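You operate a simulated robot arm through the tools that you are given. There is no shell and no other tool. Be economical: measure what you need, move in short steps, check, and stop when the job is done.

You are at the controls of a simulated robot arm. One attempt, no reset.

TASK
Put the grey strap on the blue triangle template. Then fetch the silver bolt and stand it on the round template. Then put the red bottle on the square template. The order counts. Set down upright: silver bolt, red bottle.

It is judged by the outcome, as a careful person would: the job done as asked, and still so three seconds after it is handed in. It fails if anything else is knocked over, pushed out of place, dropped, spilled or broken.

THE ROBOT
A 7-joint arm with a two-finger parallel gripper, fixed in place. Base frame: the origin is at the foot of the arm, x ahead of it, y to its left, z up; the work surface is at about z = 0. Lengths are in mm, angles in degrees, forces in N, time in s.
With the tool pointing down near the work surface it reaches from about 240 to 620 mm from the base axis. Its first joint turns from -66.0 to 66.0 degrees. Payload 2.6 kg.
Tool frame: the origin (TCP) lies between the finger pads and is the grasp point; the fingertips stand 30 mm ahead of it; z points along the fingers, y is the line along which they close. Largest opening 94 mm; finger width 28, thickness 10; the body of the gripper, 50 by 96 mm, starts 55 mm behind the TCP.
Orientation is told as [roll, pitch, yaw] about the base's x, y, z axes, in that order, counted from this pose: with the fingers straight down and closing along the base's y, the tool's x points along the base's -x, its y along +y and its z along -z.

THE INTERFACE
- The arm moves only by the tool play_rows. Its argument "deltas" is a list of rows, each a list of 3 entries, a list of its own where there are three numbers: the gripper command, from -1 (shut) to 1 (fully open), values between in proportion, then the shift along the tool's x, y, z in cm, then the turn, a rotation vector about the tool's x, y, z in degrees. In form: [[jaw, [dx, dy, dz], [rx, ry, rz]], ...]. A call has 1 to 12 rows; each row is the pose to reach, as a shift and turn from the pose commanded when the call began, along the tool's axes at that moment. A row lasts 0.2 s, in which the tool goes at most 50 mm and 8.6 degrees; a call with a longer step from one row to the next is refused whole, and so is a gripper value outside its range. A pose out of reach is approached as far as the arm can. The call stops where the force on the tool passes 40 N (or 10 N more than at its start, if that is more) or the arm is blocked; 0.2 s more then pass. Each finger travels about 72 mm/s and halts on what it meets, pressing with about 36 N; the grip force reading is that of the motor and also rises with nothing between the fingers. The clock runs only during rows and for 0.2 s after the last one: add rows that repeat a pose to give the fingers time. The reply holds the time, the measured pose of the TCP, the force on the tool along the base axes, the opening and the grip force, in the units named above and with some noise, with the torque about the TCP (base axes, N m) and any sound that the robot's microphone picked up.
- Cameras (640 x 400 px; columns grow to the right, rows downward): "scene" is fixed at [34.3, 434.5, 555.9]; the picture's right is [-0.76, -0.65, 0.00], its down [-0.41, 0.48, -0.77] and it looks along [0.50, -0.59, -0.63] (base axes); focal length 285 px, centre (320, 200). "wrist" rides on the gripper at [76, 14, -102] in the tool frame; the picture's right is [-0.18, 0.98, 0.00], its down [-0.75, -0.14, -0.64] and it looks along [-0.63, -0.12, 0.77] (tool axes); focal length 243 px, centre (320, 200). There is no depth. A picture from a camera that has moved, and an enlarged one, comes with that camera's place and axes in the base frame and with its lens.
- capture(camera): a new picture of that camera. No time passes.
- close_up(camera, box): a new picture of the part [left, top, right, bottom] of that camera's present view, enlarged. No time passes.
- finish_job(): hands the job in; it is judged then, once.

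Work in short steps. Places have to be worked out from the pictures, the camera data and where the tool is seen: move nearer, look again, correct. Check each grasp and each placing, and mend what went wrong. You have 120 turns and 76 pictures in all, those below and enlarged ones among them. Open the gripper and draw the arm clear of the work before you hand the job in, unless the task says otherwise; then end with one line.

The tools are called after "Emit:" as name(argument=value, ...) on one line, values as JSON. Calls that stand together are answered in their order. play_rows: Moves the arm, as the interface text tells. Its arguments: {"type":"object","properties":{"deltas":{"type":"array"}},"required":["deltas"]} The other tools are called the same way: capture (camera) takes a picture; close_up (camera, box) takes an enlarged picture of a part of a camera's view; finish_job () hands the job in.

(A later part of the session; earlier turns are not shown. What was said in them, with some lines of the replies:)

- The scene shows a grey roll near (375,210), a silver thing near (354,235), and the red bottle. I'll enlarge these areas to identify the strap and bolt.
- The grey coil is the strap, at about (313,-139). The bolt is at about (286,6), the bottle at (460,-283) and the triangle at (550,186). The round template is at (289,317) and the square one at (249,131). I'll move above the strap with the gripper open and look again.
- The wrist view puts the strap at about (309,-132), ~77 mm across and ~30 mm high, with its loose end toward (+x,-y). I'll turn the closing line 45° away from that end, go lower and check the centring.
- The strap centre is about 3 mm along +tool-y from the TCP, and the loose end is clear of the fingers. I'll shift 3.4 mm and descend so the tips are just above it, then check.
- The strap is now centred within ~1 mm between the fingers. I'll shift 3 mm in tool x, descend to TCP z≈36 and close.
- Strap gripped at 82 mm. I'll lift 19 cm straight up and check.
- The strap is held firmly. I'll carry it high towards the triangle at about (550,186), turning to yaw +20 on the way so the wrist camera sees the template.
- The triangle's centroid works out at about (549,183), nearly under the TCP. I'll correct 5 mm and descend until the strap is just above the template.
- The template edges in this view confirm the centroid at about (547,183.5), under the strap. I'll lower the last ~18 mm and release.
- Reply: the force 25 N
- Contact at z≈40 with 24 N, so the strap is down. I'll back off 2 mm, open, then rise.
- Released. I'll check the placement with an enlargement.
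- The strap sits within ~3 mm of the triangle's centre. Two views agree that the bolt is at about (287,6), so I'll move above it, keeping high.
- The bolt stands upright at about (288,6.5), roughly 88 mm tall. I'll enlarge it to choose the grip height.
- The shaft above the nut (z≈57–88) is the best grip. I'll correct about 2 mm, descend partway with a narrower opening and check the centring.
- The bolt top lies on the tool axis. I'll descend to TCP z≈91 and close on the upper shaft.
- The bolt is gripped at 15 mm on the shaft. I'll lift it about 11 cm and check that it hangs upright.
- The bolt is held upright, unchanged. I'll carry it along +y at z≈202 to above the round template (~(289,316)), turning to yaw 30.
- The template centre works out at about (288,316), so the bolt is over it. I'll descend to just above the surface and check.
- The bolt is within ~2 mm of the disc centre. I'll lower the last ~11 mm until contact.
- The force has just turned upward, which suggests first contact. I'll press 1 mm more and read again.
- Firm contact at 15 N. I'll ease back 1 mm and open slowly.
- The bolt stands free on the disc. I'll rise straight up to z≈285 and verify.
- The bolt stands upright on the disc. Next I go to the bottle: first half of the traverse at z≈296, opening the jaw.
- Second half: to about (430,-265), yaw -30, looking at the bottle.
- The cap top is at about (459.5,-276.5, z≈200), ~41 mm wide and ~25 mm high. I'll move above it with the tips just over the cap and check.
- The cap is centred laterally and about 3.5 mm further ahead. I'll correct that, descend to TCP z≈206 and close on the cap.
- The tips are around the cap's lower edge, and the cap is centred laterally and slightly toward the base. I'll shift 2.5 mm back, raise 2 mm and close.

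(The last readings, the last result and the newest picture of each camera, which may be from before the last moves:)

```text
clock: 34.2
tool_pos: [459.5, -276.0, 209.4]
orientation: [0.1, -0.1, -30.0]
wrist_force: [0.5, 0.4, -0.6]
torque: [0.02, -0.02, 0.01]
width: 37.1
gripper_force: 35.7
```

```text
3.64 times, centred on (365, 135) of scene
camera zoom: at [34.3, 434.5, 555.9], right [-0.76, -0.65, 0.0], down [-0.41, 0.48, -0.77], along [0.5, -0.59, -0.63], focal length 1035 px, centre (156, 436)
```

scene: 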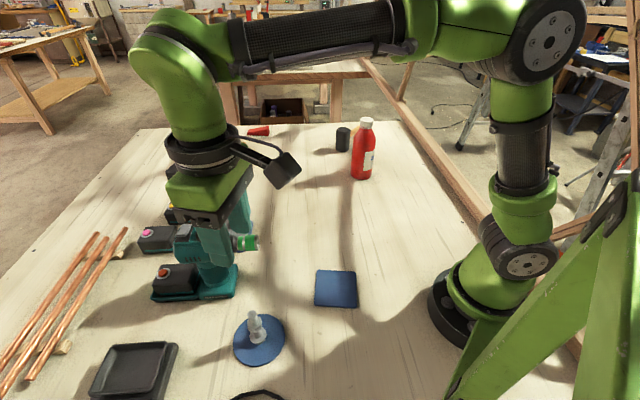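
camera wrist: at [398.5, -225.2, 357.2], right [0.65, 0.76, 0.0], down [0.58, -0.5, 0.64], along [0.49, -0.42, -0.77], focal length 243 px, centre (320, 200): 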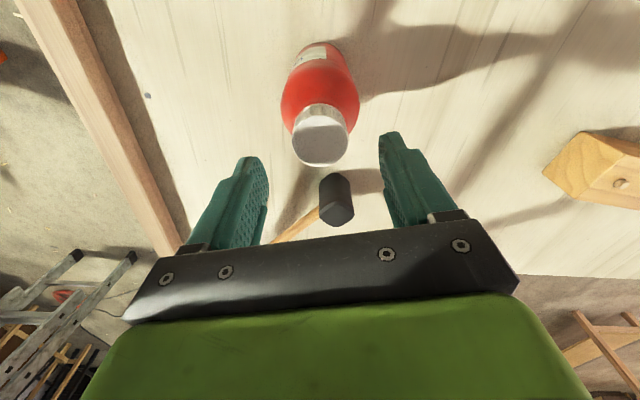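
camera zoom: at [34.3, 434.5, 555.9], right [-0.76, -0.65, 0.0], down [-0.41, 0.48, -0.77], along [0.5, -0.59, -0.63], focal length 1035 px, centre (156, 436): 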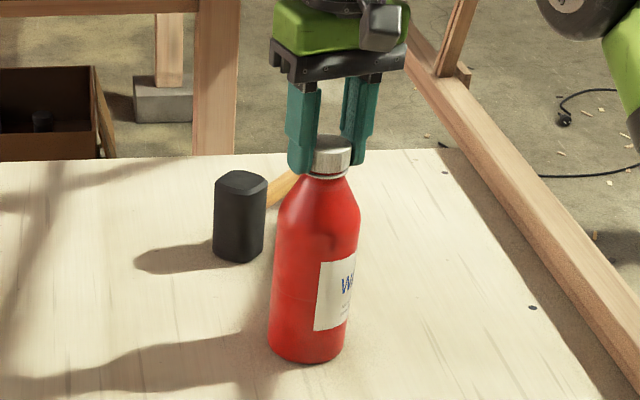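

The cap is gripped at 37 mm. I'll lift 7 cm gently and check that it holds without tilting.

Emit:
play_rows(deltas=[[-1, [0, 0, -0.5], [0, 0, 0]], [-1, [0, 0, -1.5], [0, 0, 0]], [-1, [0, 0, -3], [0, 0, 0]], [-1, [0, 0, -5], [0, 0, 0]], [-1, [0, 0, -7], [0, 0, 0]], [-1, [0, 0, -7], [0, 0, 0]], [-1, [0, 0, -7], [0, 0, 0]]])

Emit:
close_up(camera="wrist", box=[220, 80, 420, 260])

Emit:
capture(camera="scene")

```text
clock: 35.8
tool_pos: [459.3, -275.7, 278.7]
orientation: [0.0, 0.0, -29.9]
wrist_force: [0.5, 0.2, -2.9]
torque: [0.03, 0.01, 0.01]
width: 37.2
gripper_force: 36.1
```

```text
2.22 times, centred on (320, 170) of wrist
camera zoom: at [399.4, -225.5, 382.4], right [0.65, 0.76, 0.0], down [0.58, -0.5, 0.64], along [0.49, -0.42, -0.77], focal length 539 px, centre (320, 267)
```

zoom: 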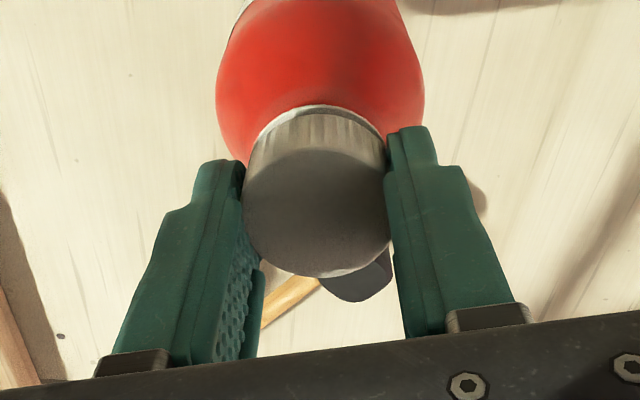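

```text
32 pictures are left
```

scene: 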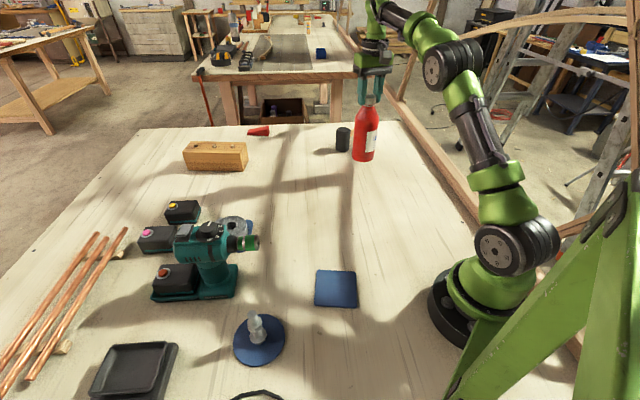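

The bottle is held upright, with a load of about 0.3 kg. I'll carry it most of the way towards the square, stopping to one side so I can see the template past the bottle.

Emit:
play_rows(deltas=[[-1, [2.5, 1.6, 0], [0, 0, -3]], [-1, [6.0, 3.8, 0], [0, 0, -7]], [-1, [9.8, 6.2, 0], [0, 0, -11]], [-1, [13.6, 8.7, 0], [0, 0, -15]], [-1, [17.4, 11.1, 0], [0, 0, -19]], [-1, [21.2, 13.5, 0], [0, 0, -23]], [-1, [25.0, 15.9, 0], [0, 0, -28]], [-1, [28.6, 18.2, 0], [0, 0, -32]], [-1, [31.1, 19.8, 0], [0, 0, -35]], [-1, [31.1, 19.8, 0], [0, 0, -35]]])

Emit:
capture(camera="wrist")

Emit:
capture(camera="scene")

```text
clock: 38.0
tool_pos: [289.3, 51.1, 278.5]
orientation: [0.0, 0.1, 5.1]
wrist_force: [0.3, -0.1, -1.6]
torque: [0.02, 0.02, -0.01]
width: 37.1
gripper_force: 35.9
```

```text
31 pictures are left
camera wrist: at [210.4, 58.6, 381.3], right [0.1, 1.0, 0.0], down [0.76, -0.07, 0.64], along [0.64, -0.06, -0.77], focal length 243 px, centre (320, 200)
```

wrist: 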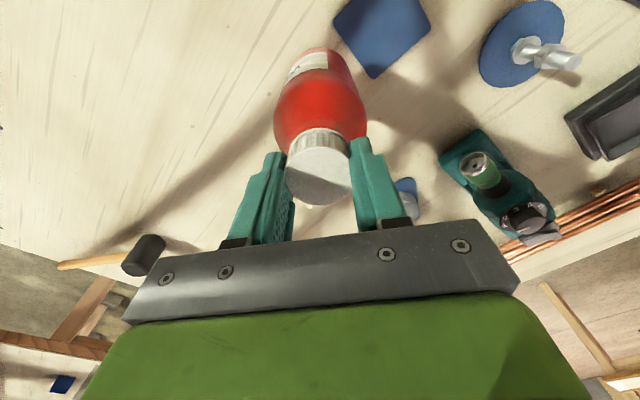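

```text
30 pictures are left
```

scene: 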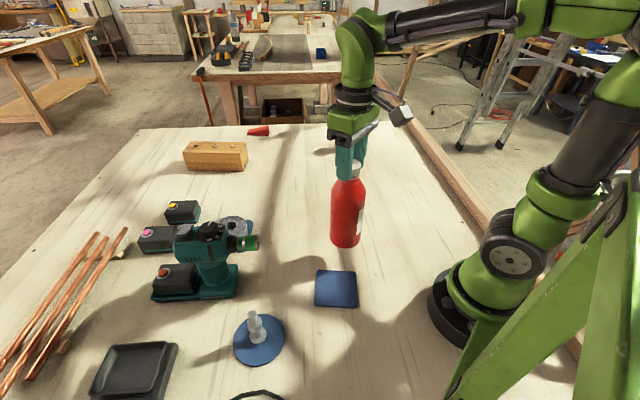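

The square's corners give a centre at about (247.5,134). I'll move the bottle above it at the same height.

Emit:
play_rows(deltas=[[-1, [0.9, 2.2, 0], [0, 0, 0]], [-1, [2.0, 5.0, 0], [0, 0, 0]], [-1, [2.9, 7.4, 0], [0, 0, 0]], [-1, [3.44, 8.6, 0], [0, 0, 0]], [-1, [3.44, 8.6, 0], [0, 0, 0]]])

Emit:
capture(camera="wrist")

Emit:
close_up(camera="scene", box=[250, 200, 430, 350])

```text
clock: 39.2
tool_pos: [247.8, 133.2, 277.8]
orientation: [0.0, 0.0, 5.0]
wrist_force: [-0.1, 0.2, -2.8]
torque: [0.0, -0.02, -0.03]
width: 37.1
gripper_force: 36.0
```

```text
29 pictures are left
camera wrist: at [169.1, 141.0, 382.2], right [0.1, 1.0, 0.0], down [0.76, -0.08, 0.64], along [0.64, -0.06, -0.77], focal length 243 px, centre (320, 200)
```

wrist: 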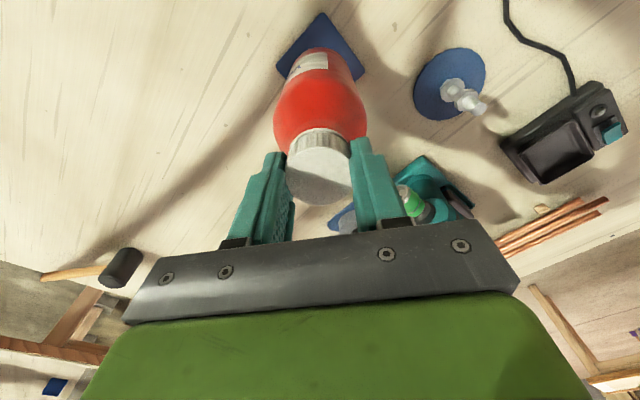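

```text
2.67 times, centred on (340, 275) of scene
camera zoom: at [34.3, 434.5, 555.9], right [-0.76, -0.65, 0.0], down [-0.41, 0.48, -0.77], along [0.5, -0.59, -0.63], focal length 759 px, centre (267, 0)
```

zoom: 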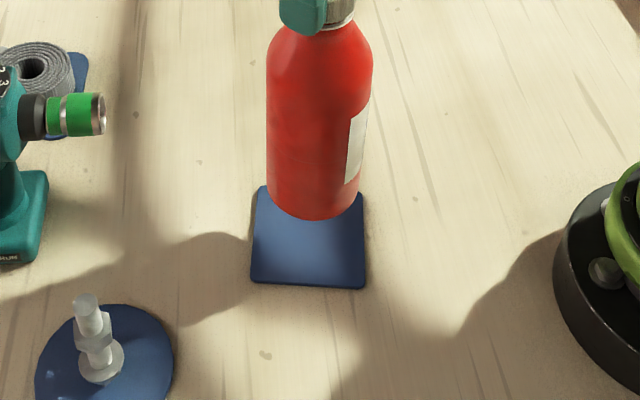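

The template centre checks out at (247.8,134), right under the bottle. I'll descend until the bottle is about 10 mm above it.

Emit:
play_rows(deltas=[[-1, [0, 0, 1.5], [0, 0, 0]], [-1, [0, 0, 3.5], [0, 0, 0]], [-1, [0, 0, 5], [0, 0, 0]], [-1, [0, 0, 5.6], [0, 0, 0]], [-1, [0, 0, 5.6], [0, 0, 0]]])

Emit:
close_up(camera="scene", box=[250, 200, 430, 350])

```text
clock: 40.4
tool_pos: [247.0, 132.6, 222.1]
orientation: [0.0, 0.0, 5.0]
wrist_force: [0.4, 1.1, -1.7]
torque: [0.02, 0.0, -0.01]
width: 37.1
gripper_force: 36.1
```

```text
2.67 times, centred on (340, 275) of scene
camera zoom: at [34.3, 434.5, 555.9], right [-0.76, -0.65, 0.0], down [-0.41, 0.48, -0.77], along [0.5, -0.59, -0.63], focal length 759 px, centre (267, 0)
```

zoom: 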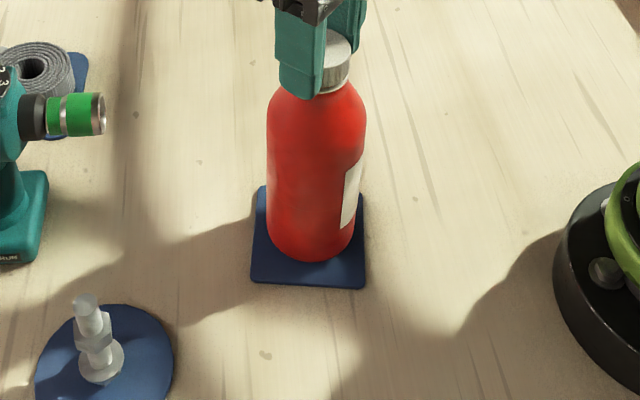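

The bottle is centred over the square and upright. I'll lower slowly towards the expected contact at z≈213.

Emit:
play_rows(deltas=[[-1, [0, 0, 0.4], [0, 0, 0]], [-1, [0, 0, 0.7], [0, 0, 0]], [-1, [0, 0, 0.9], [0, 0, 0]], [-1, [0, 0, 0.9], [0, 0, 0]]])

```text
clock: 41.4
tool_pos: [248.3, 134.0, 213.3]
orientation: [0.0, 0.0, 5.1]
wrist_force: [-0.1, -1.0, 0.0]
torque: [0.0, -0.02, -0.05]
width: 37.1
gripper_force: 35.7
```

Close to contact now. I'll go down another 1.5 mm in small steps.

Emit:
play_rows(deltas=[[-1, [0, 0, 0.08], [0, 0, 0]], [-1, [0, 0, 0.15], [0, 0, 0]], [-1, [0, 0, 0.15], [0, 0, 0]]])

```text
clock: 42.2
tool_pos: [248.0, 134.6, 212.8]
orientation: [0.0, -0.1, 4.9]
wrist_force: [-1.0, 0.3, 10.7]
torque: [-0.05, 0.23, 0.03]
width: 37.2
gripper_force: 35.4
```

Contact at 11 N. I'll ease back 1 mm and open gently to about 70 mm.

Emit:
play_rows(deltas=[[-1, [0, 0, -0.08], [0, 0, 0]], [-0.2, [0, 0, -0.08], [0, 0, 0]], [0, [0, 0, -0.08], [0, 0, 0]], [0.3, [0, 0, -0.08], [0, 0, 0]], [0.5, [0, 0, -0.08], [0, 0, 0]], [0.5, [0, 0, -0.08], [0, 0, 0]]])

Emit:
close_up(camera="scene", box=[250, 170, 430, 350])

```text
clock: 43.6
tool_pos: [247.1, 132.6, 214.5]
orientation: [0.1, -0.1, 5.0]
wrist_force: [0.4, 0.1, -0.3]
torque: [-0.02, -0.01, -0.04]
width: 70.6
gripper_force: 0.1
```

```text
2.22 times, centred on (340, 260) of scene
camera zoom: at [34.3, 434.5, 555.9], right [-0.76, -0.65, 0.0], down [-0.41, 0.48, -0.77], along [0.5, -0.59, -0.63], focal length 632 px, centre (276, 67)
```

zoom: 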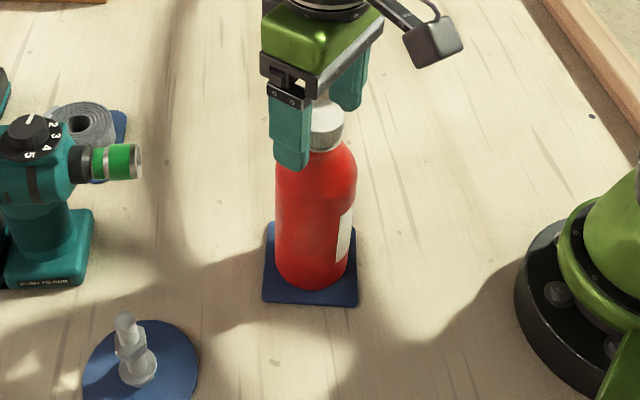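

The bottle stands on the square and is released. I'll rise straight up about 10 cm, then move outward clear of the work and check everything.

Emit:
play_rows(deltas=[[0.5, [0, 0, -1.5], [0, 0, 0]], [0.5, [0, 0, -4], [0, 0, 0]], [0.5, [0, 0, -7.5], [0, 0, 0]], [0.5, [0, 0, -10], [0, 0, 0]], [0.5, [-3, -3, -10], [0, 0, 0]], [0.5, [-6, -6, -10], [0, 0, 0]], [0.5, [-9, -9.3, -10], [0, 0, 0]], [0.5, [-11, -13, -10], [0, 0, 0]], [0.5, [-12, -17, -10], [0, 0, 0]], [0.5, [-12, -20, -10], [0, 0, 0]], [0.5, [-12, -20, -10], [0, 0, 0]]])

Emit:
capture(camera="scene")

Emit:
close_up(camera="scene", box=[220, 200, 390, 380])

```text
clock: 46.0
tool_pos: [384.2, -54.7, 314.2]
orientation: [0.0, 0.1, 5.0]
wrist_force: [0.2, -0.1, -0.4]
torque: [-0.01, 0.0, 0.0]
width: 70.7
gripper_force: 0.0
```

```text
25 pictures are left
```

scene: 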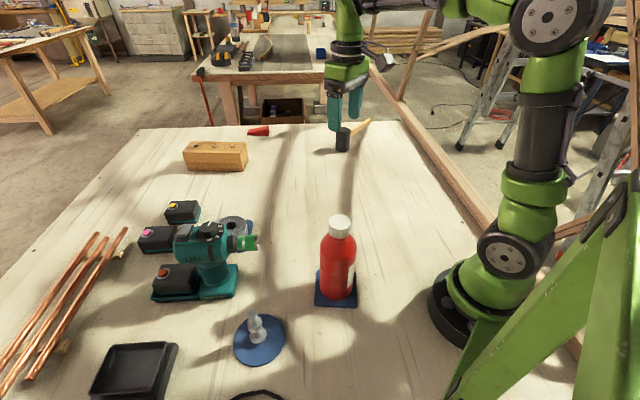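

```text
2.22 times, centred on (305, 290) of scene
camera zoom: at [34.3, 434.5, 555.9], right [-0.76, -0.65, 0.0], down [-0.41, 0.48, -0.77], along [0.5, -0.59, -0.63], focal length 632 px, centre (353, 0)
```

zoom: 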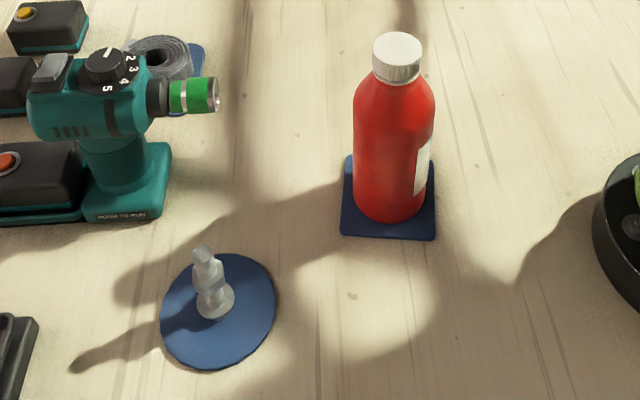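

All three items are on their templates, the bolt and bottle are upright, and nothing else has moved. The arm is clear, so I'll hand in.

Emit:
play_rows(deltas=[[1, [0, 0, 0], [0, 0, 0]], [1, [0, 0, 0], [0, 0, 0]]])

Emit:
finish_job()

```text
clock: 46.6
tool_pos: [384.5, -55.9, 313.4]
orientation: [0.0, 0.0, 5.0]
wrist_force: [-0.5, 0.3, -0.3]
torque: [0.01, 0.0, 0.0]
width: 94.0
gripper_force: 0.1
```

```text
The job is handed in.
```

The job is handed in: in the order asked, the grey strap is on the blue triangle, the silver bolt stands upright on the round template, and the red bottle stands upright on the square template, with nothing else seen to have moved.
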